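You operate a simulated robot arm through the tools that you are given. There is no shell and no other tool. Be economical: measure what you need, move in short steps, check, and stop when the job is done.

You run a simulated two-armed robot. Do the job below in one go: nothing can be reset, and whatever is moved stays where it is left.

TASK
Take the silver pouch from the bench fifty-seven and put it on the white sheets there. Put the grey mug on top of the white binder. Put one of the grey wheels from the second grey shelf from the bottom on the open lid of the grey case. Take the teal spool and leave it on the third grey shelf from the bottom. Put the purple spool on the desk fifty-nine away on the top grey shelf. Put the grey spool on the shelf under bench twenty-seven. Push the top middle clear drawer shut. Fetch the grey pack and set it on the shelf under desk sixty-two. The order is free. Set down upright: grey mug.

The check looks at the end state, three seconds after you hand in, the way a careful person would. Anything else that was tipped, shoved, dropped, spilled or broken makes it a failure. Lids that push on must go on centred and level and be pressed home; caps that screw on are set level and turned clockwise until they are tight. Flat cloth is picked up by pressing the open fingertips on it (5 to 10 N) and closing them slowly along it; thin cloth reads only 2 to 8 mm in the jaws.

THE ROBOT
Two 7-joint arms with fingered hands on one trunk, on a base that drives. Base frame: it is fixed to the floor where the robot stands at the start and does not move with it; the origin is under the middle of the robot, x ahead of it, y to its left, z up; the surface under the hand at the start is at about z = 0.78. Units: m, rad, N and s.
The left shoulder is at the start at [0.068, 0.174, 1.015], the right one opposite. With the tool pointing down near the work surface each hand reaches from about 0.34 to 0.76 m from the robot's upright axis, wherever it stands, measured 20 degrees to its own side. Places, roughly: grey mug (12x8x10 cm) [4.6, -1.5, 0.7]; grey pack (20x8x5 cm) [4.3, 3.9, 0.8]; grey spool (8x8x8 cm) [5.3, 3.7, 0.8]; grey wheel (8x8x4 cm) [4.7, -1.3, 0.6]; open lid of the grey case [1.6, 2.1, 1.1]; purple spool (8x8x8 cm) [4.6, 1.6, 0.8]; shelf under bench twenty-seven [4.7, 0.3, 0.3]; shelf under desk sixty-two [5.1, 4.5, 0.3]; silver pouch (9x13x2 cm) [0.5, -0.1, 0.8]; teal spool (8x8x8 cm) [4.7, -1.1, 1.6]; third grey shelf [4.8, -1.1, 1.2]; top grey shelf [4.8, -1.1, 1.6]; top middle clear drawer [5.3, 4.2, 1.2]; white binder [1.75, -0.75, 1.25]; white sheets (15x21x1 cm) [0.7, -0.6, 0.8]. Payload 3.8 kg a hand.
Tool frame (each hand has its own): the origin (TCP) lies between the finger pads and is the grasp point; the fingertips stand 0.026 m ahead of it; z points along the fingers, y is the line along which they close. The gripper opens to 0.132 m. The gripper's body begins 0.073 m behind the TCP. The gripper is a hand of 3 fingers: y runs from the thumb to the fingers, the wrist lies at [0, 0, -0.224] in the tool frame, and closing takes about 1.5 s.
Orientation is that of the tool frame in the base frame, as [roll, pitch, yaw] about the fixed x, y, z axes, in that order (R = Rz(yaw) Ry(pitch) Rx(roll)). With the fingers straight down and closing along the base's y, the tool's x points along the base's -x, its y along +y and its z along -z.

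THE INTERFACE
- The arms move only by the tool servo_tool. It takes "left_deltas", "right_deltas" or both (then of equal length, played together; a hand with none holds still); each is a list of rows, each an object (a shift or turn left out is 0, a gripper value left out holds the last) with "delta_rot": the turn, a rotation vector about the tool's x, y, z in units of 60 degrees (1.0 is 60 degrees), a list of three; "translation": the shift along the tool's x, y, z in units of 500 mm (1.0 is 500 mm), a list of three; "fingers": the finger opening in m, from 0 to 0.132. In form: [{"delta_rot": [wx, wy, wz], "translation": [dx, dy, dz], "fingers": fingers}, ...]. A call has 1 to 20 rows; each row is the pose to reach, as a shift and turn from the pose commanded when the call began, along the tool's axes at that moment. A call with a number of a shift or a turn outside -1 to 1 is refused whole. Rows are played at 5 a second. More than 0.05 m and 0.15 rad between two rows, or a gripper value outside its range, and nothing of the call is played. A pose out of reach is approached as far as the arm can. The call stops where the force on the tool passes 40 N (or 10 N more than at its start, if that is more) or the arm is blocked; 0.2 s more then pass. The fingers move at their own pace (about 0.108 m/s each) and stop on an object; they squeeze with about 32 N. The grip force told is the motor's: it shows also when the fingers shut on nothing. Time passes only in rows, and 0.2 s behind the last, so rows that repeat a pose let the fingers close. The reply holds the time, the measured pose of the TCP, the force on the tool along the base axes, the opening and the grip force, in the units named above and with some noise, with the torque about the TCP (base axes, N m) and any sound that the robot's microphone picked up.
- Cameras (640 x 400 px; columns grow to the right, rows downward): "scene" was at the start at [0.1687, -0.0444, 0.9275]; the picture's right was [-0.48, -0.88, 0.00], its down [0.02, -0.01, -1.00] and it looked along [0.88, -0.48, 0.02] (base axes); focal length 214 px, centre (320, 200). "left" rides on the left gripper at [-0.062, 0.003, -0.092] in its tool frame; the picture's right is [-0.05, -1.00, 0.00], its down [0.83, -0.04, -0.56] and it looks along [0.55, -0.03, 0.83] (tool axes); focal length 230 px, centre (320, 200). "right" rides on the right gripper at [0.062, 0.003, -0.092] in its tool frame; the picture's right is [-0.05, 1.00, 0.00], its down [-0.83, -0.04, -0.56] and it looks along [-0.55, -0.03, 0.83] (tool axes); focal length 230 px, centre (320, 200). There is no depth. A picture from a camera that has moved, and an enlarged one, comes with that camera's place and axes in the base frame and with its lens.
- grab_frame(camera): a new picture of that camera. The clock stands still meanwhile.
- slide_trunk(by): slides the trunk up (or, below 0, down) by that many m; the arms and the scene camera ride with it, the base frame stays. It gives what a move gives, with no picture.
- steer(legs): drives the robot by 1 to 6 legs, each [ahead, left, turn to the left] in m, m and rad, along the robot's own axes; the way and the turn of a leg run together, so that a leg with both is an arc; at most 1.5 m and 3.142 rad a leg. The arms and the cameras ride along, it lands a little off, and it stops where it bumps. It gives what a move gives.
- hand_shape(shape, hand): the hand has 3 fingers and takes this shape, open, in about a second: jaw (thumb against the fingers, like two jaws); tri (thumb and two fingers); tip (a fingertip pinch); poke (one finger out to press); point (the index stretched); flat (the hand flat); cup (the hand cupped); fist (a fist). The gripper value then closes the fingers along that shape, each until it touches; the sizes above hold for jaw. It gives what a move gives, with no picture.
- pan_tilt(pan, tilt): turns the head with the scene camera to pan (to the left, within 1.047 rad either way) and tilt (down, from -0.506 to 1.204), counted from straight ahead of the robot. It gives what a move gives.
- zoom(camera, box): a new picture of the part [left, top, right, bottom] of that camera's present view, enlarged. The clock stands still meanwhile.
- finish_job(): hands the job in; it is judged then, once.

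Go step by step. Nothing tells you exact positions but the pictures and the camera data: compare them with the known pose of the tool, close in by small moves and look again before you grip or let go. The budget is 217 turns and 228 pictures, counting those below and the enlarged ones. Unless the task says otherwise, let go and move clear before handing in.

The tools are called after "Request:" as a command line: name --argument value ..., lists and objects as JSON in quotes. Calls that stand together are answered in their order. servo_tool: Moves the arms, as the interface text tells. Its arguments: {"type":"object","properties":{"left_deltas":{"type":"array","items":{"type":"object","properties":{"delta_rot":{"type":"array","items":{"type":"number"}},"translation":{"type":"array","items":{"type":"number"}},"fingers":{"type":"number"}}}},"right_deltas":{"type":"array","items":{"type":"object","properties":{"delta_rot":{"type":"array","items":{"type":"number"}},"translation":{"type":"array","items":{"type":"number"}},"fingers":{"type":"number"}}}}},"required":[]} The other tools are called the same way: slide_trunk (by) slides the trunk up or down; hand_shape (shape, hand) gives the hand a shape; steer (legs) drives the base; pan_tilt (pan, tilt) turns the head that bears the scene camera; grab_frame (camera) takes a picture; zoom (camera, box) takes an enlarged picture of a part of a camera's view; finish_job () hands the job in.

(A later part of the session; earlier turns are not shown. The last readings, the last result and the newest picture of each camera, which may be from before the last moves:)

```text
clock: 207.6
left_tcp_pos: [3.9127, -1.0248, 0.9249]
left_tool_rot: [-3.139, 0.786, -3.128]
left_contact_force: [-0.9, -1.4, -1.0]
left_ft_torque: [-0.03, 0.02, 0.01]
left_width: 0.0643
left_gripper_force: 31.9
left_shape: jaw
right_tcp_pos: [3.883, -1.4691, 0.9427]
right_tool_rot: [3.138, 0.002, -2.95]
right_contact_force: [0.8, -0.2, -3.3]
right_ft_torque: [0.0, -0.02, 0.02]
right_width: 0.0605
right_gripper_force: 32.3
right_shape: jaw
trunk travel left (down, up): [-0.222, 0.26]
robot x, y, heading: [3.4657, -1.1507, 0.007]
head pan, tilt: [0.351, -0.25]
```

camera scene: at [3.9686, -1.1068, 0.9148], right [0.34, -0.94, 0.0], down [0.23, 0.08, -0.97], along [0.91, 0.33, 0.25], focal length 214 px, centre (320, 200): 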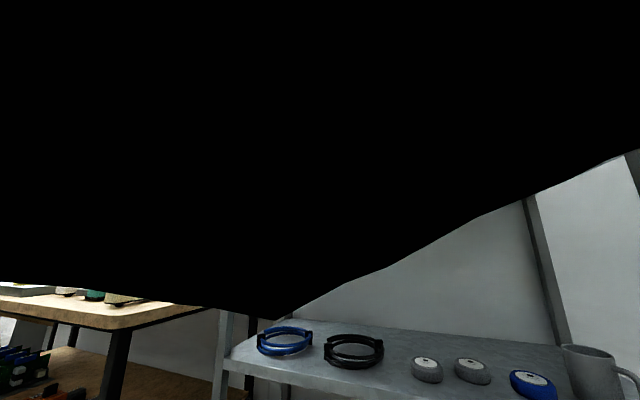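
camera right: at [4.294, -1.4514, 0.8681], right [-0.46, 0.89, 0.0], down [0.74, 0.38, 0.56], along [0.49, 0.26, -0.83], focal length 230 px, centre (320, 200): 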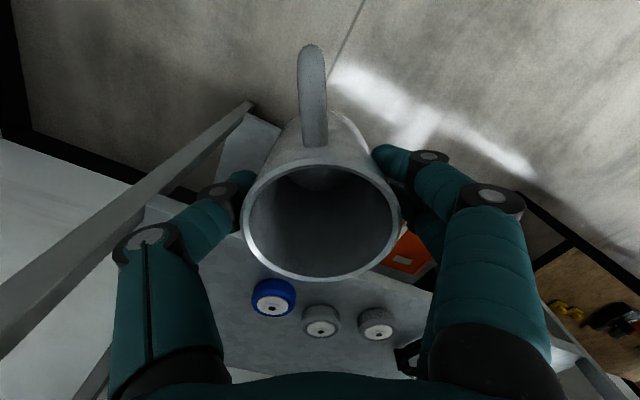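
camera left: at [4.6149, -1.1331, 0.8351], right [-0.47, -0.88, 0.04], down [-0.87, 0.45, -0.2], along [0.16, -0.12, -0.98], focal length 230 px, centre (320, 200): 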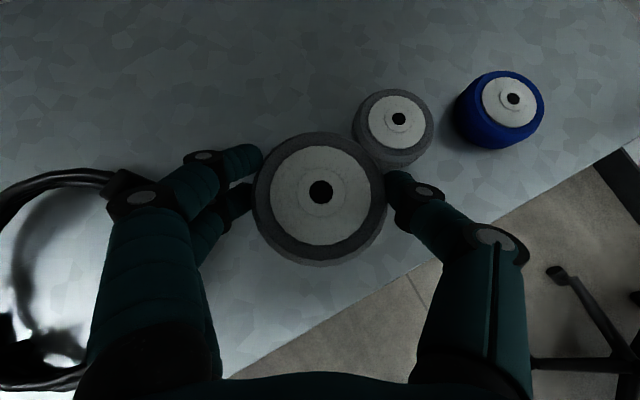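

The slide is rigid now. I'll raise the trunk fully and drive back down the aisle towards the second bench.

Request:
slide_trunk --by 0.255

Request:
steer --legs '[[-0.85, -0.4, 0], [0, 0, 1.57]]'

Request:
pan_tilt --pan 0.5 --tilt 0.2

Request:
grab_frame --camera "scene"

```text
clock: 210.2
left_tcp_pos: [3.9121, -1.0249, 1.1778]
left_tool_rot: [-3.138, 0.782, -3.131]
left_contact_force: [-0.1, -0.1, -1.8]
left_ft_torque: [0.0, -0.01, 0.0]
left_width: 0.0645
left_gripper_force: 32.7
left_shape: jaw
right_tcp_pos: [3.8826, -1.469, 1.1977]
right_tool_rot: [3.137, 0.0, -2.951]
right_contact_force: [-0.5, 0.0, -3.2]
right_ft_torque: [-0.01, 0.0, 0.01]
right_width: 0.0607
right_gripper_force: 32.6
right_shape: jaw
trunk travel left (down, up): [-0.477, 0.005]
robot x, y, heading: [3.461, -1.1492, 0.01]
head pan, tilt: [0.351, -0.25]
```

```text
clock: 219.0
left_tcp_pos: [2.4756, -1.1201, 1.1797]
left_tool_rot: [-3.14, 0.786, -1.537]
left_contact_force: [0.0, -0.1, -1.5]
left_ft_torque: [-0.02, -0.01, -0.01]
left_width: 0.064
left_gripper_force: 31.9
left_shape: jaw
right_tcp_pos: [2.9206, -1.1417, 1.1994]
right_tool_rot: [3.139, 0.001, -1.358]
right_contact_force: [-1.0, 0.1, -2.0]
right_ft_torque: [0.04, 0.02, 0.01]
right_width: 0.0604
right_gripper_force: 32.0
right_shape: jaw
trunk travel left (down, up): [-0.477, 0.005]
robot x, y, heading: [2.6128, -1.5681, 1.605]
head pan, tilt: [0.351, -0.25]
```

```text
clock: 219.9
left_tcp_pos: [2.4773, -1.122, 1.1793]
left_tool_rot: [-3.138, 0.784, -1.537]
left_contact_force: [0.7, 0.1, -2.4]
left_ft_torque: [0.02, 0.0, 0.0]
left_width: 0.0642
left_gripper_force: 32.1
left_shape: jaw
right_tcp_pos: [2.9222, -1.1408, 1.1984]
right_tool_rot: [3.138, 0.001, -1.357]
right_contact_force: [0.1, -0.8, -3.2]
right_ft_torque: [0.01, 0.01, 0.0]
right_width: 0.0603
right_gripper_force: 32.3
right_shape: jaw
trunk travel left (down, up): [-0.477, 0.005]
robot x, y, heading: [2.6065, -1.5669, 1.599]
head pan, tilt: [0.499, 0.201]
```

```text
148 pictures are left
camera scene: at [2.5622, -1.3794, 1.0934], right [0.86, 0.5, 0.0], down [0.1, -0.17, -0.98], along [-0.49, 0.85, -0.2], focal length 214 px, centre (320, 200)
```

scene: 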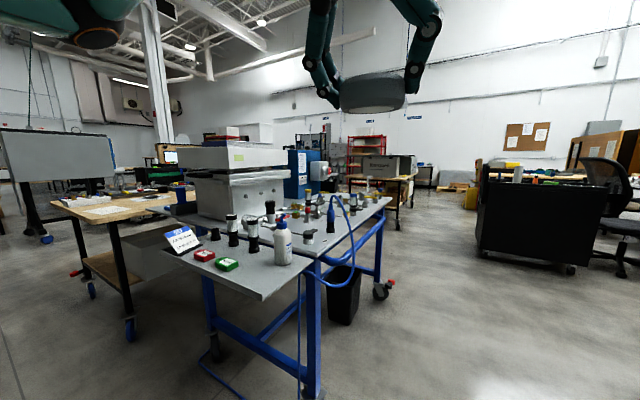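

Request:
zoom --camera "scene" --box '[140, 90, 340, 215]'

```text
3.20 times, centred on (240, 152) of scene
camera zoom: at [2.5622, -1.3794, 1.0934], right [0.86, 0.5, 0.0], down [0.1, -0.17, -0.98], along [-0.49, 0.85, -0.2], focal length 686 px, centre (576, 352)
```

zoom: 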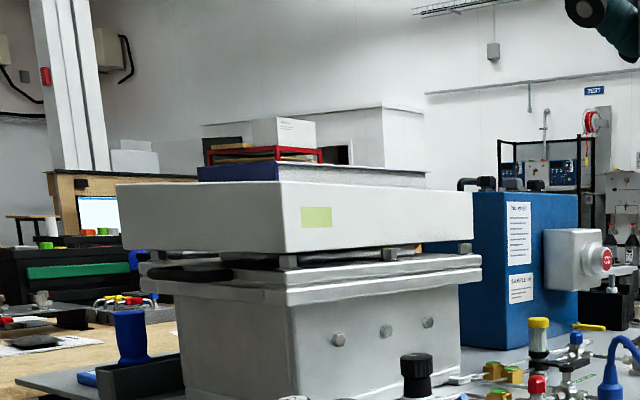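

Request:
steer --legs '[[0.05, 0.6, -0.03]]'

Request:
grab_frame --camera "right"

Request:
pan_tilt --pan 0.1 --tilt 0.0

Request:
grab_frame --camera "scene"

```text
clock: 225.7
left_tcp_pos: [1.8758, -1.0778, 1.1792]
left_tool_rot: [-3.138, 0.786, -1.566]
left_contact_force: [-0.3, 0.2, -0.7]
left_ft_torque: [0.02, -0.02, -0.01]
left_width: 0.0643
left_gripper_force: 32.2
left_shape: jaw
right_tcp_pos: [2.3171, -1.1102, 1.1982]
right_tool_rot: [3.137, 0.001, -1.386]
right_contact_force: [-0.3, -0.1, -3.3]
right_ft_torque: [-0.04, 0.02, -0.05]
right_width: 0.0603
right_gripper_force: 32.0
right_shape: jaw
trunk travel left (down, up): [-0.477, 0.005]
robot x, y, heading: [1.995, -1.5269, 1.58]
head pan, tilt: [0.499, 0.201]
```

```text
146 pictures are left
camera right: at [2.3277, -1.1722, 1.2919], right [-0.99, -0.13, 0.0], down [-0.11, 0.82, 0.56], along [-0.08, 0.55, -0.83], focal length 230 px, centre (320, 200)
```

right: 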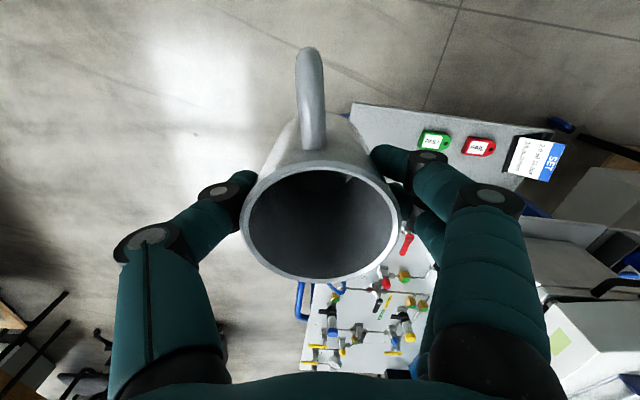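

```text
clock: 226.6
left_tcp_pos: [1.875, -1.0773, 1.1798]
left_tool_rot: [-3.141, 0.785, -1.564]
left_contact_force: [0.1, -0.1, -1.9]
left_ft_torque: [-0.02, -0.01, -0.02]
left_width: 0.0641
left_gripper_force: 32.1
left_shape: jaw
right_tcp_pos: [2.3177, -1.1092, 1.1991]
right_tool_rot: [3.139, 0.002, -1.385]
right_contact_force: [0.3, 0.3, -2.4]
right_ft_torque: [-0.05, -0.01, 0.0]
right_width: 0.0602
right_gripper_force: 31.3
right_shape: jaw
trunk travel left (down, up): [-0.477, 0.005]
robot x, y, heading: [1.9998, -1.5272, 1.575]
head pan, tilt: [0.099, 0.0]
```

```text
145 pictures are left
camera scene: at [1.989, -1.3298, 1.1118], right [0.99, 0.1, 0.0], down [0.0, 0.0, -1.0], along [-0.1, 0.99, 0.0], focal length 214 px, centre (320, 200)
```

scene: 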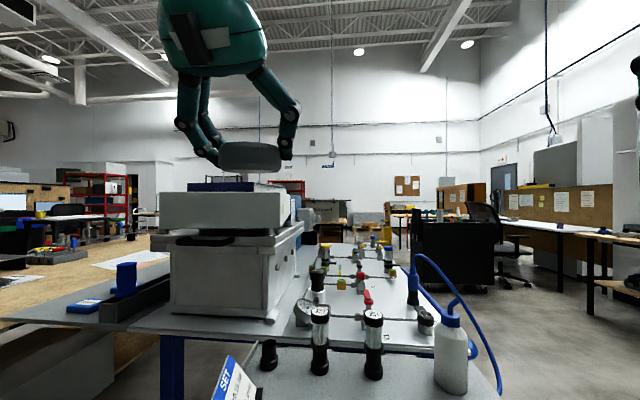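

Request:
servo_tool --left_deltas '[{"delta_rot": [0, -0.07, 0], "translation": [-0.056, 0, -0.056]}, {"delta_rot": [0, -0.14, 0], "translation": [-0.113, 0, -0.113]}, {"delta_rot": [0, -0.21, 0], "translation": [-0.17, 0, -0.17]}, {"delta_rot": [0, -0.28, 0], "translation": [-0.226, 0, -0.226]}, {"delta_rot": [0, -0.35, 0], "translation": [-0.283, 0, -0.283]}]'

Request:
grab_frame --camera "left"

```text
clock: 227.8
left_tcp_pos: [1.8769, -1.0772, 1.3801]
left_tool_rot: [-3.138, 1.154, -1.564]
left_contact_force: [-1.1, -0.2, -1.5]
left_ft_torque: [-0.02, -0.02, 0.03]
left_width: 0.0641
left_gripper_force: 32.2
left_shape: jaw
right_tcp_pos: [2.3182, -1.1104, 1.1987]
right_tool_rot: [3.138, 0.003, -1.384]
right_contact_force: [0.1, -0.4, -3.0]
right_ft_torque: [0.01, 0.01, -0.01]
right_width: 0.0603
right_gripper_force: 32.4
right_shape: jaw
trunk travel left (down, up): [-0.477, 0.005]
robot x, y, heading: [1.9965, -1.525, 1.57]
head pan, tilt: [0.099, 0.0]
```

```text
144 pictures are left
camera left: at [1.8737, -1.1366, 1.4742], right [1.0, 0.03, 0.05], down [0.05, -0.84, -0.53], along [0.03, 0.54, -0.84], focal length 230 px, centre (320, 200)
```

left: 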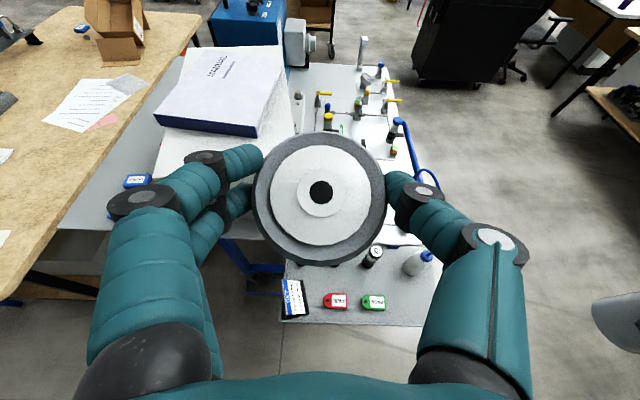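

The white binder lies flat on the oven: x 1.54–1.76, y -0.76 to -0.46, top at z≈1.16. I'll raise the mug, move the base closer and bring the mug over the front part of the binder.

Request:
servo_tool --right_deltas '[{"translation": [0, 0, -0.07]}, {"translation": [0, 0, -0.14]}, {"translation": [0, 0, -0.21]}]'

Request:
steer --legs '[[0.1, 0.5, 0], [0.15, 0, 0]]'

Request:
grab_frame --camera "left"

Request:
grab_frame --camera "right"

```text
clock: 228.6
left_tcp_pos: [1.8774, -1.0758, 1.3787]
left_tool_rot: [-3.138, 1.152, -1.565]
left_contact_force: [0.1, 0.6, -0.7]
left_ft_torque: [-0.02, 0.01, 0.0]
left_width: 0.064
left_gripper_force: 31.8
left_shape: jaw
right_tcp_pos: [2.3194, -1.1101, 1.3014]
right_tool_rot: [3.137, -0.001, -1.386]
right_contact_force: [-0.7, -1.0, -3.3]
right_ft_torque: [-0.02, 0.03, -0.01]
right_width: 0.06
right_gripper_force: 32.6
right_shape: jaw
trunk travel left (down, up): [-0.477, 0.005]
robot x, y, heading: [1.9983, -1.5253, 1.575]
head pan, tilt: [0.099, 0.0]
```

```text
clock: 234.4
left_tcp_pos: [1.384, -0.8348, 1.3797]
left_tool_rot: [-3.137, 1.156, -1.559]
left_contact_force: [0.3, 0.8, -2.1]
left_ft_torque: [-0.04, -0.01, -0.01]
left_width: 0.064
left_gripper_force: 32.0
left_shape: jaw
right_tcp_pos: [1.8269, -0.8651, 1.3051]
right_tool_rot: [3.137, 0.003, -1.379]
right_contact_force: [0.8, 0.1, -3.0]
right_ft_torque: [-0.03, -0.03, -0.01]
right_width: 0.06
right_gripper_force: 31.9
right_shape: jaw
trunk travel left (down, up): [-0.477, 0.005]
robot x, y, heading: [1.5041, -1.2819, 1.58]
head pan, tilt: [0.099, 0.0]
```

```text
143 pictures are left
camera left: at [1.38, -0.8934, 1.4745], right [1.0, 0.03, 0.05], down [0.05, -0.84, -0.54], along [0.02, 0.54, -0.84], focal length 230 px, centre (320, 200)
```

left: 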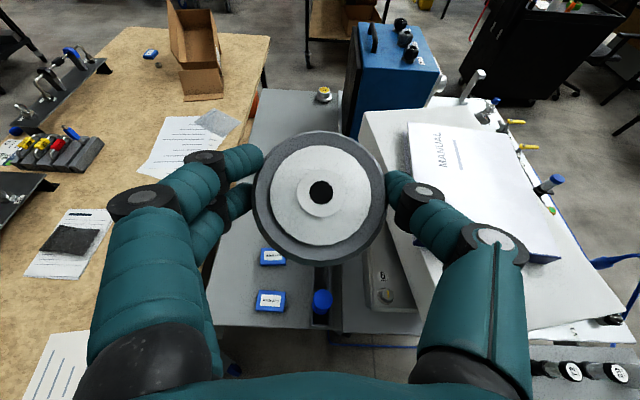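

```text
142 pictures are left
camera right: at [1.8355, -0.9262, 1.3972], right [-0.99, -0.14, 0.0], down [-0.11, 0.82, 0.56], along [-0.08, 0.55, -0.83], focal length 230 px, centre (320, 200)
```

right: 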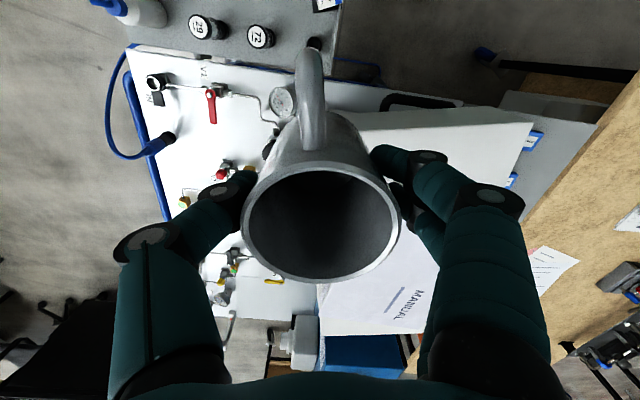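

Request:
steer --legs '[[0.09, 0, 0]]'

Request:
servo_tool --right_deltas '[{"translation": [-0.02, 0.06, 0]}, {"translation": [-0.04, 0.12, 0]}, {"translation": [-0.06, 0.18, 0]}, {"translation": [-0.1, 0.24, 0]}, {"translation": [-0.15, 0.292, 0]}, {"translation": [-0.2, 0.3, 0]}]'

Request:
grab_frame --camera "right"

Request:
grab_frame --camera "left"

```text
clock: 235.5
left_tcp_pos: [1.3838, -0.7459, 1.3808]
left_tool_rot: [-3.139, 1.156, -1.559]
left_contact_force: [0.2, 0.7, -0.8]
left_ft_torque: [-0.03, 0.01, -0.01]
left_width: 0.0642
left_gripper_force: 31.8
left_shape: jaw
right_tcp_pos: [1.8255, -0.7757, 1.3052]
right_tool_rot: [3.139, 0.003, -1.378]
right_contact_force: [-0.2, -1.0, -2.6]
right_ft_torque: [-0.03, 0.05, 0.04]
right_width: 0.0601
right_gripper_force: 32.6
right_shape: jaw
trunk travel left (down, up): [-0.477, 0.005]
robot x, y, heading: [1.5055, -1.1944, 1.578]
head pan, tilt: [0.099, 0.0]
```

```text
clock: 236.9
left_tcp_pos: [1.3823, -0.7442, 1.3796]
left_tool_rot: [-3.138, 1.154, -1.559]
left_contact_force: [-0.4, -0.1, -1.7]
left_ft_torque: [-0.05, -0.02, 0.01]
left_width: 0.0644
left_gripper_force: 31.8
left_shape: jaw
right_tcp_pos: [1.7375, -0.8008, 1.283]
right_tool_rot: [3.139, 0.001, -1.379]
right_contact_force: [-1.1, -0.7, -2.6]
right_ft_torque: [0.02, -0.01, -0.01]
right_width: 0.0599
right_gripper_force: 31.7
right_shape: jaw
right hand out of reach, approached as far as the arm can: row 2, 3, 4, 5, 6
trunk travel left (down, up): [-0.477, 0.005]
robot x, y, heading: [1.504, -1.1944, 1.582]
head pan, tilt: [0.099, 0.0]
```

```text
141 pictures are left
camera right: at [1.7473, -0.8622, 1.3762], right [-0.99, -0.14, 0.0], down [-0.11, 0.82, 0.56], along [-0.08, 0.55, -0.83], focal length 230 px, centre (320, 200)
```

right: 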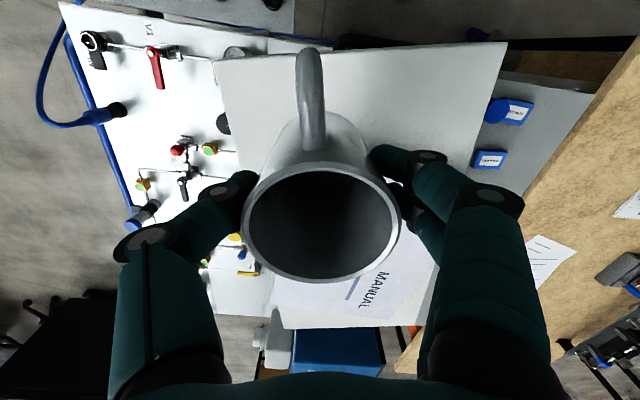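

```text
140 pictures are left
camera left: at [1.3794, -0.8038, 1.4738], right [1.0, 0.03, 0.05], down [0.05, -0.84, -0.53], along [0.03, 0.54, -0.84], focal length 230 px, centre (320, 200)
```

left: 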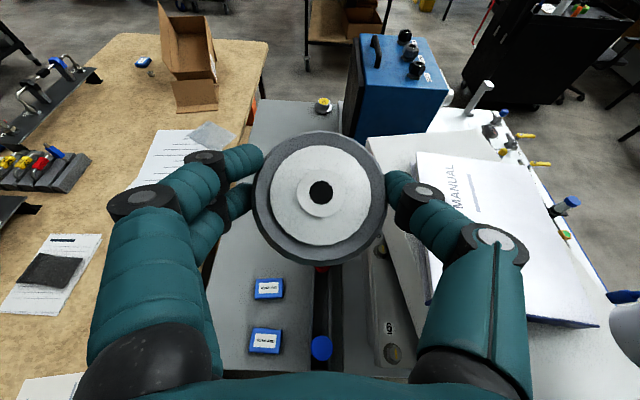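

Moving inward at this height is limited, so I'll shift the base to the left and keep the right hand out on its own side.

Request:
servo_tool --right_deltas '[{"translation": [0.017, -0.09, -0.02]}, {"translation": [0.034, -0.177, -0.03]}]'

Request:
steer --legs '[[0, 0.165, 0]]'

Request:
servo_tool --right_deltas '[{"translation": [-0.06, -0.01, 0.0]}, {"translation": [-0.12, -0.02, 0]}, {"translation": [-0.18, -0.03, 0]}]'

```text
clock: 237.5
left_tcp_pos: [1.3833, -0.7445, 1.3784]
left_tool_rot: [-3.139, 1.154, -1.558]
left_contact_force: [-0.6, 0.0, -0.8]
left_ft_torque: [0.0, -0.01, -0.01]
left_width: 0.0642
left_gripper_force: 31.8
left_shape: jaw
right_tcp_pos: [1.829, -0.7985, 1.2997]
right_tool_rot: [3.137, 0.003, -1.378]
right_contact_force: [0.2, 1.6, -2.9]
right_ft_torque: [0.01, -0.01, 0.01]
right_width: 0.0599
right_gripper_force: 32.1
right_shape: jaw
trunk travel left (down, up): [-0.477, 0.005]
robot x, y, heading: [1.5053, -1.1945, 1.578]
head pan, tilt: [0.099, 0.0]
```

```text
clock: 239.6
left_tcp_pos: [1.2189, -0.7458, 1.3793]
left_tool_rot: [-3.138, 1.154, -1.558]
left_contact_force: [0.2, 0.8, -1.4]
left_ft_torque: [-0.06, -0.04, 0.02]
left_width: 0.0639
left_gripper_force: 32.8
left_shape: jaw
right_tcp_pos: [1.6637, -0.8007, 1.3002]
right_tool_rot: [3.138, 0.004, -1.382]
right_contact_force: [-0.3, -0.6, -3.5]
right_ft_torque: [0.0, -0.01, -0.01]
right_width: 0.06
right_gripper_force: 31.9
right_shape: jaw
trunk travel left (down, up): [-0.477, 0.005]
robot x, y, heading: [1.3366, -1.1949, 1.575]
head pan, tilt: [0.099, 0.0]
```

```text
clock: 240.4
left_tcp_pos: [1.217, -0.7464, 1.3801]
left_tool_rot: [-3.139, 1.156, -1.561]
left_contact_force: [0.2, 0.4, -2.1]
left_ft_torque: [-0.03, 0.0, 0.02]
left_width: 0.064
left_gripper_force: 32.0
left_shape: jaw
right_tcp_pos: [1.6711, -0.7466, 1.2856]
right_tool_rot: [3.138, 0.004, -1.383]
right_contact_force: [0.2, -0.6, -1.9]
right_ft_torque: [0.01, 0.01, 0.0]
right_width: 0.06
right_gripper_force: 32.3
right_shape: jaw
right hand out of reach, approached as far as the arm can: row 2, 3
trunk travel left (down, up): [-0.477, 0.005]
robot x, y, heading: [1.3364, -1.1978, 1.577]
head pan, tilt: [0.099, 0.0]
```

Request:
steer --legs '[[0.06, 0, 0]]'

Request:
grab_frame --camera "right"

Request:
grab_frame --camera "scene"

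```text
clock: 241.4
left_tcp_pos: [1.2173, -0.6874, 1.3795]
left_tool_rot: [-3.138, 1.155, -1.561]
left_contact_force: [0.4, 1.1, -1.0]
left_ft_torque: [-0.01, 0.0, 0.03]
left_width: 0.064
left_gripper_force: 32.0
left_shape: jaw
right_tcp_pos: [1.6692, -0.6863, 1.2861]
right_tool_rot: [3.138, 0.006, -1.381]
right_contact_force: [-0.4, -1.2, -1.7]
right_ft_torque: [-0.01, -0.02, -0.04]
right_width: 0.0595
right_gripper_force: 32.0
right_shape: jaw
trunk travel left (down, up): [-0.477, 0.005]
robot x, y, heading: [1.3409, -1.1323, 1.577]
head pan, tilt: [0.099, 0.0]
```

```text
139 pictures are left
camera right: at [1.6796, -0.7489, 1.3787], right [-0.99, -0.14, 0.0], down [-0.11, 0.82, 0.56], along [-0.08, 0.55, -0.83], focal length 230 px, centre (320, 200)
```

right: 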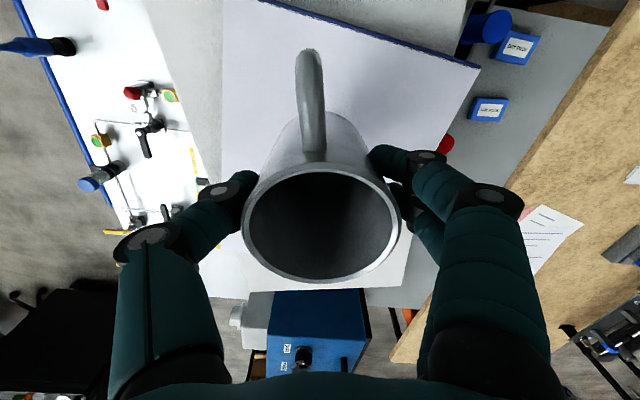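

```text
138 pictures are left
camera scene: at [1.3295, -0.9383, 1.1124], right [0.99, 0.11, 0.0], down [0.0, 0.0, -1.0], along [-0.11, 0.99, 0.0], focal length 214 px, centre (320, 200)
```

scene: 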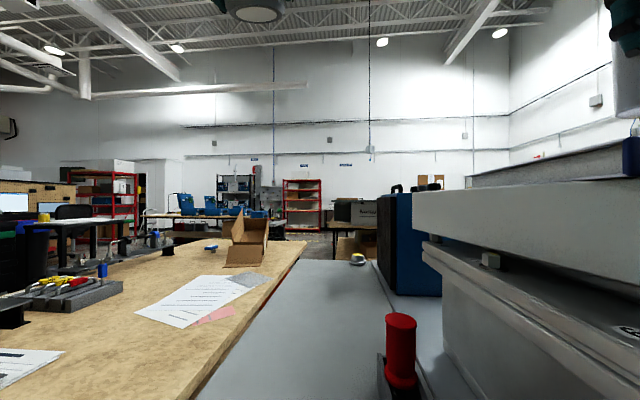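

The mug is over the binder with 6 cm or more to every edge. I'll lower it until it touches.

Request:
servo_tool --right_deltas '[{"translation": [0, 0, 0.04]}, {"translation": [0, 0, 0.07]}]'

Request:
servo_tool --right_deltas '[{"translation": [0, 0, 0.01]}, {"translation": [0, 0, 0.02]}, {"translation": [0, 0, 0.028]}]'

```text
clock: 242.0
left_tcp_pos: [1.2158, -0.6849, 1.3802]
left_tool_rot: [-3.137, 1.155, -1.561]
left_contact_force: [-0.1, 1.1, -1.6]
left_ft_torque: [-0.03, 0.0, 0.0]
left_width: 0.0642
left_gripper_force: 32.1
left_shape: jaw
right_tcp_pos: [1.6713, -0.6854, 1.2493]
right_tool_rot: [3.138, 0.004, -1.381]
right_contact_force: [-0.7, 0.3, -3.0]
right_ft_torque: [-0.04, -0.03, -0.01]
right_width: 0.0597
right_gripper_force: 31.8
right_shape: jaw
trunk travel left (down, up): [-0.477, 0.005]
robot x, y, heading: [1.335, -1.1342, 1.578]
head pan, tilt: [0.099, 0.0]
```

```text
clock: 242.8
left_tcp_pos: [1.2164, -0.6863, 1.3799]
left_tool_rot: [-3.138, 1.155, -1.561]
left_contact_force: [0.0, 0.2, -1.6]
left_ft_torque: [0.01, 0.03, -0.01]
left_width: 0.0641
left_gripper_force: 31.9
left_shape: jaw
right_tcp_pos: [1.6699, -0.686, 1.2373]
right_tool_rot: [3.138, 0.008, -1.38]
right_contact_force: [0.6, 0.7, 5.0]
right_ft_torque: [0.02, -0.02, -0.02]
right_width: 0.0597
right_gripper_force: 31.9
right_shape: jaw
trunk travel left (down, up): [-0.477, 0.005]
robot x, y, heading: [1.3374, -1.1318, 1.581]
head pan, tilt: [0.099, 0.0]
```

Request:
servo_tool --right_deltas '[{"fingers": 0.07}, {"fingers": 0.09}, {"fingers": 0.11}, {"fingers": 0.115}, {"translation": [0, 0, -0.03]}, {"translation": [0, 0, -0.06]}, {"translation": [0, 0, -0.085]}]'

Request:
grab_frame --camera "right"

```text
clock: 244.4
left_tcp_pos: [1.2169, -0.6855, 1.3792]
left_tool_rot: [-3.139, 1.154, -1.559]
left_contact_force: [-0.9, -0.1, -1.8]
left_ft_torque: [-0.03, 0.0, -0.01]
left_width: 0.0642
left_gripper_force: 32.3
left_shape: jaw
right_tcp_pos: [1.67, -0.6857, 1.279]
right_tool_rot: [3.138, 0.004, -1.382]
right_contact_force: [0.1, 0.5, 0.0]
right_ft_torque: [0.0, 0.01, -0.04]
right_width: 0.1148
right_gripper_force: 0.1
right_shape: jaw
trunk travel left (down, up): [-0.477, 0.005]
robot x, y, heading: [1.3402, -1.1335, 1.576]
head pan, tilt: [0.099, 0.0]
```

```text
137 pictures are left
camera right: at [1.6793, -0.748, 1.3715], right [-0.99, -0.14, 0.0], down [-0.11, 0.82, 0.56], along [-0.08, 0.55, -0.83], focal length 230 px, centre (320, 200)
```

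right: 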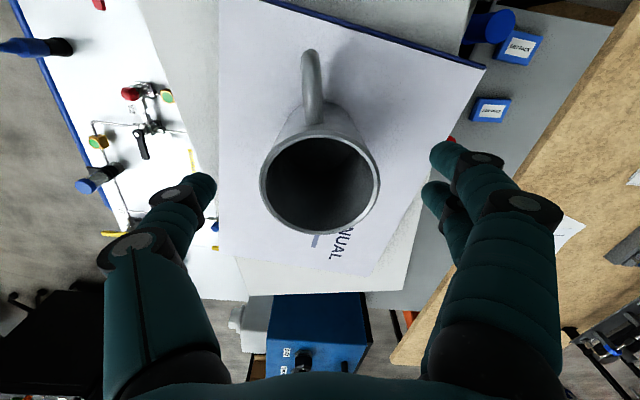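

The mug stands upright on the binder. I'll raise a little more, back away and then look towards the grey case.

Request:
servo_tool --right_deltas '[{"translation": [0.02, 0, -0.03], "fingers": 0.125}, {"translation": [0.04, 0, -0.05]}]'

Request:
steer --legs '[[-0.5, 0, 0]]'

Request:
grab_frame --camera "scene"

Request:
pan_tilt --pan -0.6 --tilt 0.15

Request:
grab_frame --camera "scene"

```text
clock: 245.0
left_tcp_pos: [1.2155, -0.686, 1.3798]
left_tool_rot: [-3.138, 1.156, -1.56]
left_contact_force: [-0.3, -0.1, -0.9]
left_ft_torque: [0.03, 0.02, 0.0]
left_width: 0.0639
left_gripper_force: 32.2
left_shape: jaw
right_tcp_pos: [1.6745, -0.7054, 1.304]
right_tool_rot: [3.138, 0.005, -1.384]
right_contact_force: [-0.4, 0.1, 0.1]
right_ft_torque: [0.03, -0.03, 0.03]
right_width: 0.1246
right_gripper_force: 0.0
right_shape: jaw
trunk travel left (down, up): [-0.477, 0.005]
robot x, y, heading: [1.3356, -1.1356, 1.582]
head pan, tilt: [0.099, 0.0]
```

```text
clock: 247.9
left_tcp_pos: [1.2172, -1.1879, 1.3793]
left_tool_rot: [-3.137, 1.153, -1.554]
left_contact_force: [1.0, 0.2, -1.9]
left_ft_torque: [-0.02, 0.04, 0.02]
left_width: 0.064
left_gripper_force: 32.1
left_shape: jaw
right_tcp_pos: [1.6763, -1.2032, 1.3027]
right_tool_rot: [3.14, 0.004, -1.373]
right_contact_force: [0.3, -0.3, 0.3]
right_ft_torque: [0.02, 0.02, -0.01]
right_width: 0.1246
right_gripper_force: 0.2
right_shape: jaw
trunk travel left (down, up): [-0.477, 0.005]
robot x, y, heading: [1.3406, -1.6388, 1.583]
head pan, tilt: [0.099, 0.0]
```

```text
136 pictures are left
camera scene: at [1.3331, -1.4389, 1.1117], right [0.99, 0.11, 0.0], down [0.0, 0.0, -1.0], along [-0.11, 0.99, 0.0], focal length 214 px, centre (320, 200)
```

scene: 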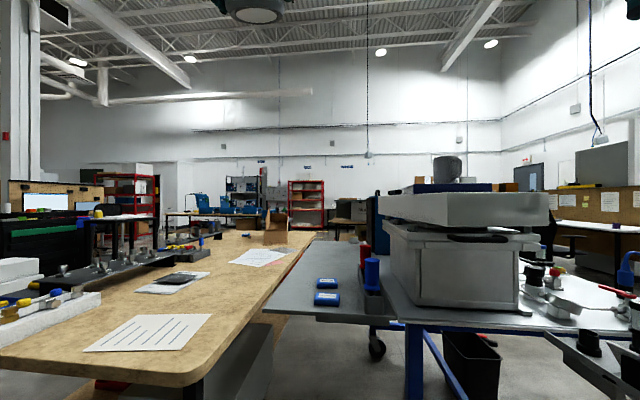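

```text
clock: 249.0
left_tcp_pos: [1.2192, -1.1889, 1.3792]
left_tool_rot: [-3.138, 1.153, -1.554]
left_contact_force: [0.6, 0.3, -1.2]
left_ft_torque: [-0.06, 0.01, -0.01]
left_width: 0.064
left_gripper_force: 32.0
left_shape: jaw
right_tcp_pos: [1.6752, -1.2048, 1.3033]
right_tool_rot: [3.139, 0.004, -1.374]
right_contact_force: [0.6, -1.3, -0.5]
right_ft_torque: [-0.02, 0.03, -0.06]
right_width: 0.125
right_gripper_force: 0.0
right_shape: jaw
trunk travel left (down, up): [-0.477, 0.005]
robot x, y, heading: [1.3438, -1.6304, 1.585]
head pan, tilt: [-0.6, 0.15]
```

```text
135 pictures are left
camera scene: at [1.3945, -1.4512, 1.0981], right [0.83, -0.55, 0.0], down [-0.08, -0.12, -0.99], along [0.55, 0.82, -0.15], focal length 214 px, centre (320, 200)
```

scene: 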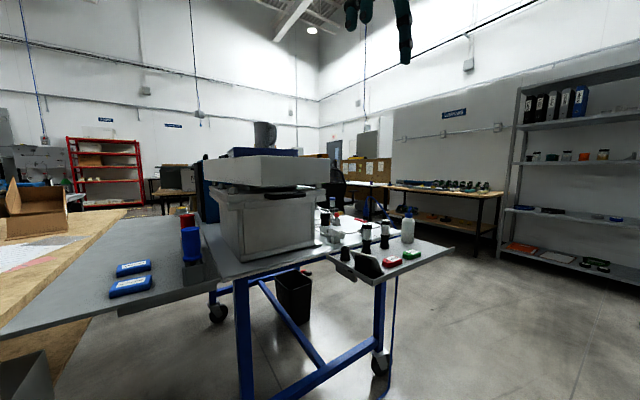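

The mug stands on the binder. Next is the grey case near [1.6, 2.1]; I'll drive round the bench end and look.

Request:
steer --legs '[[0, -1.4, 0], [1.3, 0, 0]]'

Request:
pan_tilt --pan 0.3 --tilt 0.2

Request:
grab_frame --camera "scene"

```text
clock: 267.9
left_tcp_pos: [2.5768, 0.1366, 1.3805]
left_tool_rot: [-3.137, 1.153, -1.509]
left_contact_force: [-0.2, 0.1, -1.5]
left_ft_torque: [0.01, 0.03, 0.01]
left_width: 0.0639
left_gripper_force: 32.0
left_shape: jaw
right_tcp_pos: [3.0355, 0.1404, 1.3036]
right_tool_rot: [3.139, 0.004, -1.33]
right_contact_force: [0.0, -0.4, 0.2]
right_ft_torque: [-0.01, 0.0, 0.03]
right_width: 0.1248
right_gripper_force: 0.1
right_shape: jaw
trunk travel left (down, up): [-0.477, 0.005]
robot x, y, heading: [2.7217, -0.3041, 1.631]
head pan, tilt: [-0.6, 0.15]
```

```text
clock: 269.1
left_tcp_pos: [2.5766, 0.1362, 1.3788]
left_tool_rot: [-3.138, 1.154, -1.506]
left_contact_force: [0.0, 0.2, -0.4]
left_ft_torque: [-0.01, 0.0, 0.01]
left_width: 0.064
left_gripper_force: 31.9
left_shape: jaw
right_tcp_pos: [3.0347, 0.1402, 1.303]
right_tool_rot: [3.138, 0.005, -1.33]
right_contact_force: [0.9, -0.6, 0.8]
right_ft_torque: [0.0, 0.01, 0.0]
right_width: 0.1248
right_gripper_force: 0.2
right_shape: jaw
trunk travel left (down, up): [-0.477, 0.005]
robot x, y, heading: [2.7212, -0.3044, 1.627]
head pan, tilt: [0.3, 0.201]
```

```text
134 pictures are left
camera scene: at [2.6842, -0.1105, 1.0934], right [0.94, 0.35, 0.0], down [0.07, -0.19, -0.98], along [-0.34, 0.92, -0.2], focal length 214 px, centre (320, 200)
```

scene: 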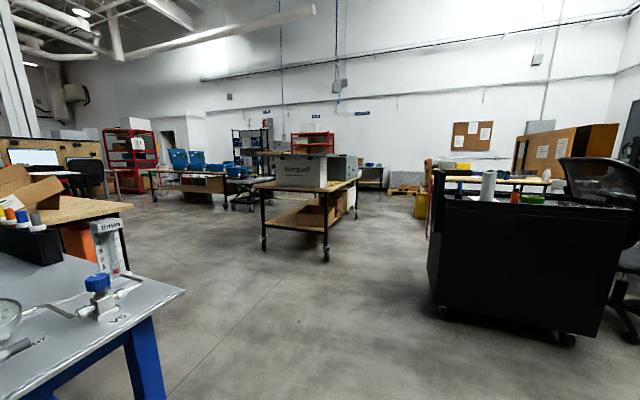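

Request:
steer --legs '[[1.2, 0.1, -0.055], [0.1, 0.75, 0]]'

Request:
pan_tilt --pan 0.0 --tilt 0.15

Request:
grab_frame --camera "scene"

Request:
grab_frame --camera "right"

```text
clock: 281.8
left_tcp_pos: [1.7084, 1.4172, 1.3804]
left_tool_rot: [-3.139, 1.154, -1.581]
left_contact_force: [0.4, -0.1, -1.1]
left_ft_torque: [-0.03, -0.03, -0.01]
left_width: 0.0642
left_gripper_force: 31.7
left_shape: jaw
right_tcp_pos: [2.164, 1.3873, 1.3035]
right_tool_rot: [3.138, 0.005, -1.401]
right_contact_force: [0.3, -0.1, 0.2]
right_ft_torque: [0.02, -0.03, 0.0]
right_width: 0.1251
right_gripper_force: 0.1
right_shape: jaw
trunk travel left (down, up): [-0.477, 0.005]
robot x, y, heading: [1.8185, 0.9649, 1.553]
head pan, tilt: [0.3, 0.201]
```

```text
clock: 282.6
left_tcp_pos: [1.7091, 1.4169, 1.379]
left_tool_rot: [-3.137, 1.154, -1.58]
left_contact_force: [-0.2, -0.4, -1.1]
left_ft_torque: [-0.02, -0.01, -0.01]
left_width: 0.0639
left_gripper_force: 31.5
left_shape: jaw
right_tcp_pos: [2.1644, 1.3867, 1.3033]
right_tool_rot: [3.138, 0.005, -1.404]
right_contact_force: [0.4, 0.0, 0.1]
right_ft_torque: [-0.02, 0.03, 0.0]
right_width: 0.1248
right_gripper_force: 0.1
right_shape: jaw
trunk travel left (down, up): [-0.477, 0.005]
robot x, y, heading: [1.8209, 0.965, 1.558]
head pan, tilt: [0.0, 0.15]
```

```text
133 pictures are left
camera scene: at [1.8247, 1.1651, 1.0981], right [1.0, -0.01, 0.0], down [0.0, -0.15, -0.99], along [0.01, 0.99, -0.15], focal length 214 px, centre (320, 200)
```

scene: 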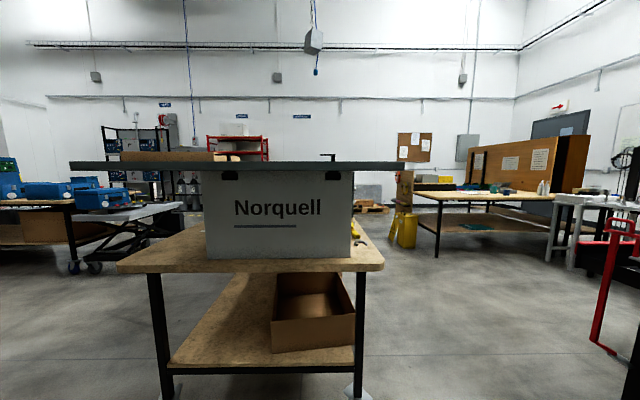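

```text
132 pictures are left
camera right: at [2.1732, 1.3247, 1.3964], right [-0.99, -0.12, 0.0], down [-0.09, 0.82, 0.56], along [-0.07, 0.55, -0.83], focal length 230 px, centre (320, 200)
```

right: 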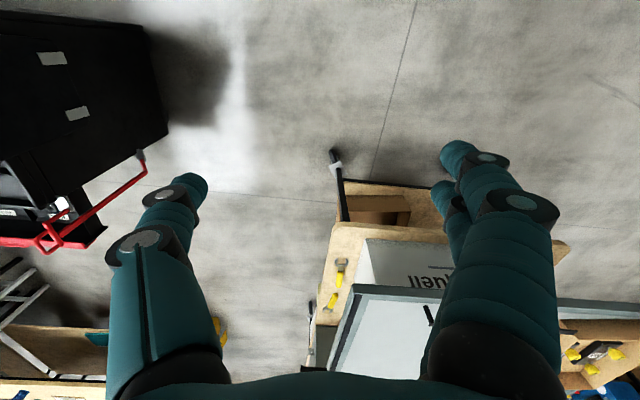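

Request:
grab_frame --camera "left"

```text
131 pictures are left
camera left: at [1.7036, 1.3573, 1.4738], right [1.0, 0.01, 0.05], down [0.03, -0.84, -0.53], along [0.04, 0.54, -0.84], focal length 230 px, centre (320, 200)
```

left: 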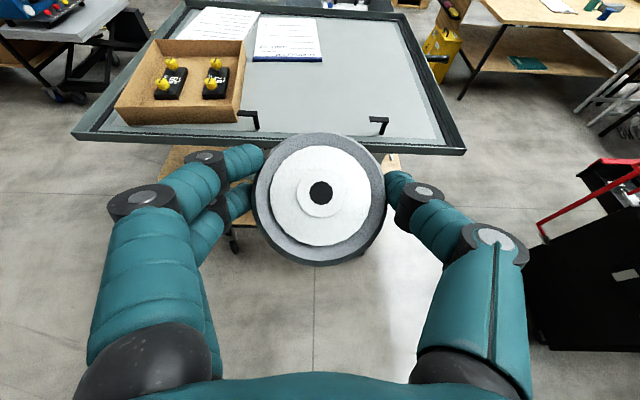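

The "lid" is a large horizontal tray at z≈1.10 with a box and papers on its left; its right half is free. I'll move up and bring the wheel over about [1.86, 1.93].

Request:
steer --legs '[[0.22, -0.17, 0]]'

Request:
servo_tool --left_deltas '[{"delta_rot": [0, 0.044, 0], "translation": [0.012, 0.005, 0.083]}, {"delta_rot": [0, 0.088, 0], "translation": [0.024, 0.01, 0.166]}, {"delta_rot": [0, 0.132, 0], "translation": [0.037, 0.015, 0.25]}, {"delta_rot": [0, 0.176, 0], "translation": [0.049, 0.02, 0.333]}, {"delta_rot": [0, 0.22, 0], "translation": [0.061, 0.025, 0.416]}, {"delta_rot": [0, 0.264, 0], "translation": [0.073, 0.03, 0.5]}, {"delta_rot": [0, 0.308, 0], "translation": [0.085, 0.035, 0.583]}, {"delta_rot": [0, 0.353, 0], "translation": [0.098, 0.04, 0.667]}]'

Request:
grab_frame --camera "left"

```text
clock: 284.7
left_tcp_pos: [1.8832, 1.6319, 1.3794]
left_tool_rot: [-3.139, 1.153, -1.58]
left_contact_force: [0.0, 0.1, -2.1]
left_ft_torque: [0.0, 0.04, -0.02]
left_width: 0.0638
left_gripper_force: 32.3
left_shape: jaw
right_tcp_pos: [2.3391, 1.6023, 1.3041]
right_tool_rot: [3.138, 0.003, -1.402]
right_contact_force: [-0.7, -0.3, -0.1]
right_ft_torque: [0.01, 0.02, 0.01]
right_width: 0.1247
right_gripper_force: 0.1
right_shape: jaw
trunk travel left (down, up): [-0.477, 0.005]
robot x, y, heading: [1.9964, 1.1838, 1.557]
head pan, tilt: [0.0, 0.15]
```

```text
clock: 286.5
left_tcp_pos: [1.8692, 1.9201, 1.198]
left_tool_rot: [-3.141, 0.783, -1.586]
left_contact_force: [0.3, 0.4, -1.3]
left_ft_torque: [-0.04, 0.03, -0.03]
left_width: 0.0642
left_gripper_force: 32.4
left_shape: jaw
right_tcp_pos: [2.3405, 1.6027, 1.3037]
right_tool_rot: [3.137, 0.004, -1.402]
right_contact_force: [-0.4, 0.3, 0.8]
right_ft_torque: [0.01, -0.01, -0.04]
right_width: 0.125
right_gripper_force: 0.1
right_shape: jaw
trunk travel left (down, up): [-0.477, 0.005]
robot x, y, heading: [1.9944, 1.1807, 1.562]
head pan, tilt: [0.0, 0.15]
```

```text
130 pictures are left
camera left: at [1.8651, 1.8994, 1.3087], right [1.0, 0.02, 0.04], down [0.03, -0.98, -0.19], along [0.03, 0.19, -0.98], focal length 230 px, centre (320, 200)
```

left: 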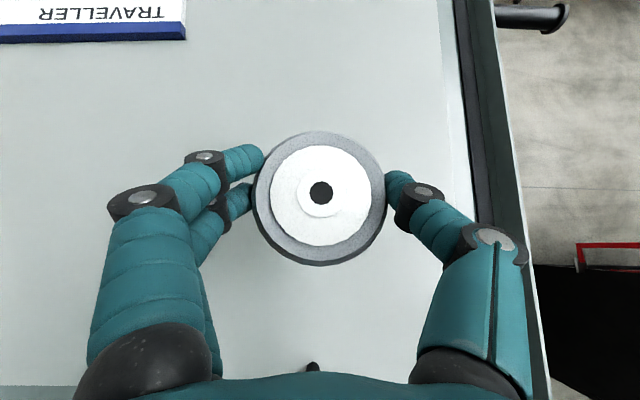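

Request:
servo_tool --left_deltas '[{"translation": [0.03, 0, 0.03]}, {"translation": [0.06, 0, 0.06]}, {"translation": [0.08, 0, 0.08]}]'

Request:
servo_tool --left_deltas '[{"translation": [0.007, 0, 0.007]}, {"translation": [0.014, 0, 0.014]}, {"translation": [0.02, 0, 0.02]}]'

```text
clock: 287.3
left_tcp_pos: [1.8668, 1.9175, 1.1417]
left_tool_rot: [3.142, 0.785, -1.585]
left_contact_force: [-1.0, 0.3, -1.1]
left_ft_torque: [0.01, 0.0, 0.03]
left_width: 0.0641
left_gripper_force: 31.7
left_shape: jaw
right_tcp_pos: [2.34, 1.6024, 1.3041]
right_tool_rot: [3.138, 0.005, -1.401]
right_contact_force: [-0.1, -0.1, 0.1]
right_ft_torque: [0.0, -0.03, 0.04]
right_width: 0.1248
right_gripper_force: 0.0
right_shape: jaw
trunk travel left (down, up): [-0.477, 0.005]
robot x, y, heading: [1.9912, 1.1795, 1.554]
head pan, tilt: [0.0, 0.15]
```

```text
clock: 288.1
left_tcp_pos: [1.8685, 1.9169, 1.1285]
left_tool_rot: [-3.138, 0.784, -1.583]
left_contact_force: [-0.5, 0.7, -1.5]
left_ft_torque: [0.0, -0.04, 0.01]
left_width: 0.0639
left_gripper_force: 32.2
left_shape: jaw
right_tcp_pos: [2.3394, 1.6024, 1.3029]
right_tool_rot: [3.138, 0.005, -1.401]
right_contact_force: [0.2, 0.4, 0.0]
right_ft_torque: [-0.01, 0.03, 0.01]
right_width: 0.1248
right_gripper_force: 0.1
right_shape: jaw
trunk travel left (down, up): [-0.477, 0.005]
robot x, y, heading: [1.9936, 1.1812, 1.559]
head pan, tilt: [0.0, 0.15]
```

Request:
servo_tool --left_deltas '[{"translation": [0.007, 0, 0.007]}, {"translation": [0.014, 0, 0.014]}, {"translation": [0.02, 0, 0.02]}]'

Request:
servo_tool --left_deltas '[{"translation": [0.005, 0, 0.005]}, {"translation": [0.01, 0, 0.01]}]'

```text
clock: 288.9
left_tcp_pos: [1.8676, 1.9168, 1.1234]
left_tool_rot: [-3.137, 0.8, -1.583]
left_contact_force: [-0.5, 8.8, 23.8]
left_ft_torque: [0.23, 0.06, -0.06]
left_width: 0.0637
left_gripper_force: 31.9
left_shape: jaw
right_tcp_pos: [2.3402, 1.6009, 1.3052]
right_tool_rot: [3.14, 0.01, -1.402]
right_contact_force: [0.6, -0.3, 0.0]
right_ft_torque: [-0.03, -0.02, -0.03]
right_width: 0.1248
right_gripper_force: 0.0
right_shape: jaw
trunk travel left (down, up): [-0.477, 0.005]
robot x, y, heading: [1.9979, 1.1828, 1.554]
head pan, tilt: [0.0, 0.15]
```

```text
clock: 289.6
left_tcp_pos: [1.8685, 1.9191, 1.1233]
left_tool_rot: [-3.133, 0.816, -1.578]
left_contact_force: [-1.4, -4.6, 17.6]
left_ft_torque: [-0.04, 0.16, 0.03]
left_width: 0.0639
left_gripper_force: 32.0
left_shape: jaw
right_tcp_pos: [2.3392, 1.6002, 1.3037]
right_tool_rot: [3.139, 0.004, -1.403]
right_contact_force: [0.4, -0.5, -0.4]
right_ft_torque: [-0.04, -0.01, 0.05]
right_width: 0.1245
right_gripper_force: 0.1
right_shape: jaw
trunk travel left (down, up): [-0.477, 0.005]
robot x, y, heading: [1.9939, 1.1817, 1.555]
head pan, tilt: [0.0, 0.15]
stopped in row 2 (left hand): the force on the tool passed its limit at 40 N (the readings are from after the stop); the commanded pose is now the measured one
```

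Request:
servo_tool --left_deltas '[{"translation": [-0.005, 0, -0.005]}, {"translation": [-0.005, 0, -0.005], "fingers": 0.08}, {"translation": [-0.005, 0, -0.005], "fingers": 0.1}, {"translation": [-0.005, 0, -0.005], "fingers": 0.105}, {"translation": [-0.05, 0, -0.06]}, {"translation": [-0.1, 0, -0.13]}, {"translation": [-0.15, 0, -0.2]}]'

Request:
grab_frame --camera "left"

```text
clock: 291.2
left_tcp_pos: [1.8673, 1.8999, 1.2438]
left_tool_rot: [-3.134, 0.805, -1.58]
left_contact_force: [-0.2, 0.1, 1.0]
left_ft_torque: [0.02, -0.04, 0.0]
left_width: 0.1047
left_gripper_force: 0.1
left_shape: jaw
right_tcp_pos: [2.3399, 1.6029, 1.3042]
right_tool_rot: [3.138, 0.006, -1.401]
right_contact_force: [0.2, -0.3, 0.0]
right_ft_torque: [-0.01, -0.02, 0.01]
right_width: 0.1247
right_gripper_force: 0.1
right_shape: jaw
trunk travel left (down, up): [-0.477, 0.005]
robot x, y, heading: [1.9957, 1.1821, 1.555]
head pan, tilt: [0.0, 0.15]
```

```text
129 pictures are left
camera left: at [1.8631, 1.8762, 1.3529], right [1.0, 0.02, 0.04], down [0.03, -0.98, -0.21], along [0.04, 0.21, -0.98], focal length 230 px, centre (320, 200)
```

left: 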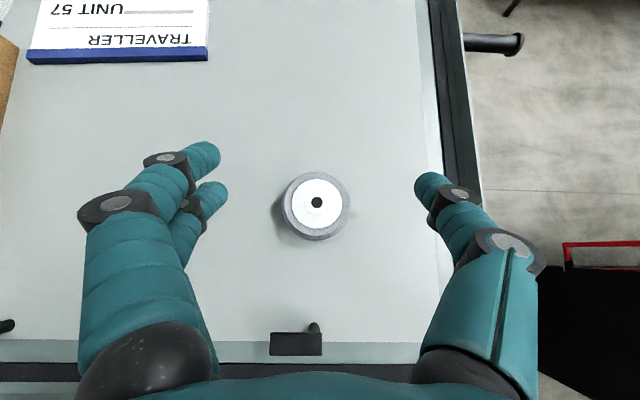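

The wheel is on the lid. I'll retract the left hand, back off and turn to look at the east side with desk fifty-nine.

Request:
servo_tool --left_deltas '[{"translation": [0.05, 0, -0.08]}, {"translation": [0.12, 0, -0.14]}, {"translation": [0.19, 0, -0.2]}, {"translation": [0.26, 0, -0.27]}, {"translation": [0.33, 0, -0.34]}]'

Request:
steer --legs '[[-0.5, -0.2, 0], [0, 0, -1.55]]'

Request:
pan_tilt --pan -0.1 --tilt 0.15

Request:
grab_frame --camera "scene"

Request:
pan_tilt --pan 0.75 --tilt 0.15

Request:
grab_frame --camera "scene"

```text
clock: 292.4
left_tcp_pos: [1.865, 1.6628, 1.2433]
left_tool_rot: [-3.133, 0.808, -1.579]
left_contact_force: [0.3, -0.4, 0.1]
left_ft_torque: [-0.01, -0.03, -0.04]
left_width: 0.1048
left_gripper_force: 0.0
left_shape: jaw
right_tcp_pos: [2.3408, 1.6027, 1.3039]
right_tool_rot: [3.139, 0.005, -1.4]
right_contact_force: [-0.2, 0.2, -0.1]
right_ft_torque: [0.0, -0.03, -0.02]
right_width: 0.1251
right_gripper_force: 0.1
right_shape: jaw
trunk travel left (down, up): [-0.477, 0.005]
robot x, y, heading: [1.9965, 1.1807, 1.558]
head pan, tilt: [0.0, 0.15]
```

```text
clock: 299.3
left_tcp_pos: [2.6692, 0.8091, 1.2425]
left_tool_rot: [-3.136, 0.804, 3.129]
left_contact_force: [-0.8, -0.8, 0.9]
left_ft_torque: [0.01, 0.0, -0.02]
left_width: 0.1049
left_gripper_force: 0.0
left_shape: jaw
right_tcp_pos: [2.6068, 0.3337, 1.3039]
right_tool_rot: [3.14, 0.006, -2.976]
right_contact_force: [-0.7, -0.7, 0.0]
right_ft_torque: [0.0, -0.03, 0.01]
right_width: 0.125
right_gripper_force: 0.0
right_shape: jaw
trunk travel left (down, up): [-0.477, 0.005]
robot x, y, heading: [2.1831, 0.6813, -0.017]
head pan, tilt: [0.0, 0.15]
```

```text
clock: 300.0
left_tcp_pos: [2.6677, 0.8097, 1.2427]
left_tool_rot: [-3.136, 0.804, 3.129]
left_contact_force: [0.1, 0.4, 0.1]
left_ft_torque: [0.03, -0.01, -0.01]
left_width: 0.1046
left_gripper_force: 0.2
left_shape: jaw
right_tcp_pos: [2.6069, 0.3351, 1.3046]
right_tool_rot: [3.138, 0.004, -2.973]
right_contact_force: [0.0, -0.8, -0.3]
right_ft_torque: [0.02, 0.0, 0.02]
right_width: 0.1251
right_gripper_force: 0.1
right_shape: jaw
trunk travel left (down, up): [-0.477, 0.005]
robot x, y, heading: [2.1853, 0.6828, -0.017]
head pan, tilt: [-0.099, 0.15]
```

```text
128 pictures are left
camera scene: at [2.3882, 0.666, 1.0981], right [-0.11, -0.99, 0.0], down [-0.15, 0.02, -0.99], along [0.98, -0.11, -0.15], focal length 214 px, centre (320, 200)
```

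scene: 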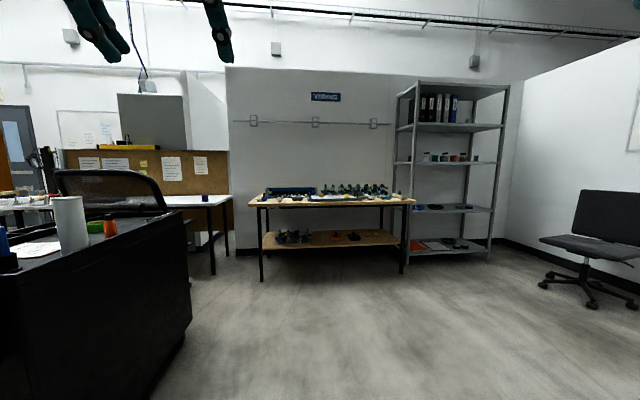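

```text
clock: 301.2
left_tcp_pos: [2.6684, 0.8098, 1.2425]
left_tool_rot: [-3.137, 0.803, 3.132]
left_contact_force: [0.0, -0.3, -0.2]
left_ft_torque: [0.01, 0.0, -0.03]
left_width: 0.1048
left_gripper_force: 0.1
left_shape: jaw
right_tcp_pos: [2.6068, 0.3331, 1.3034]
right_tool_rot: [3.139, 0.007, -2.975]
right_contact_force: [1.0, 0.7, 0.0]
right_ft_torque: [-0.03, -0.03, 0.01]
right_width: 0.125
right_gripper_force: 0.2
right_shape: jaw
trunk travel left (down, up): [-0.477, 0.005]
robot x, y, heading: [2.1837, 0.6842, -0.016]
head pan, tilt: [0.75, 0.15]
```

```text
127 pictures are left
camera scene: at [2.365, 0.7387, 1.0981], right [0.67, -0.74, 0.0], down [-0.11, -0.1, -0.99], along [0.73, 0.66, -0.15], focal length 214 px, centre (320, 200)
```

scene: 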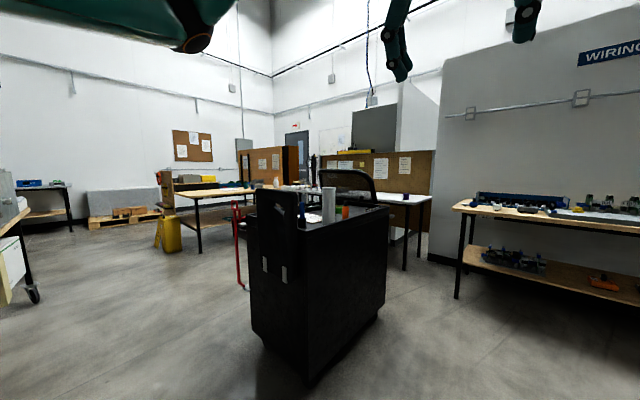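

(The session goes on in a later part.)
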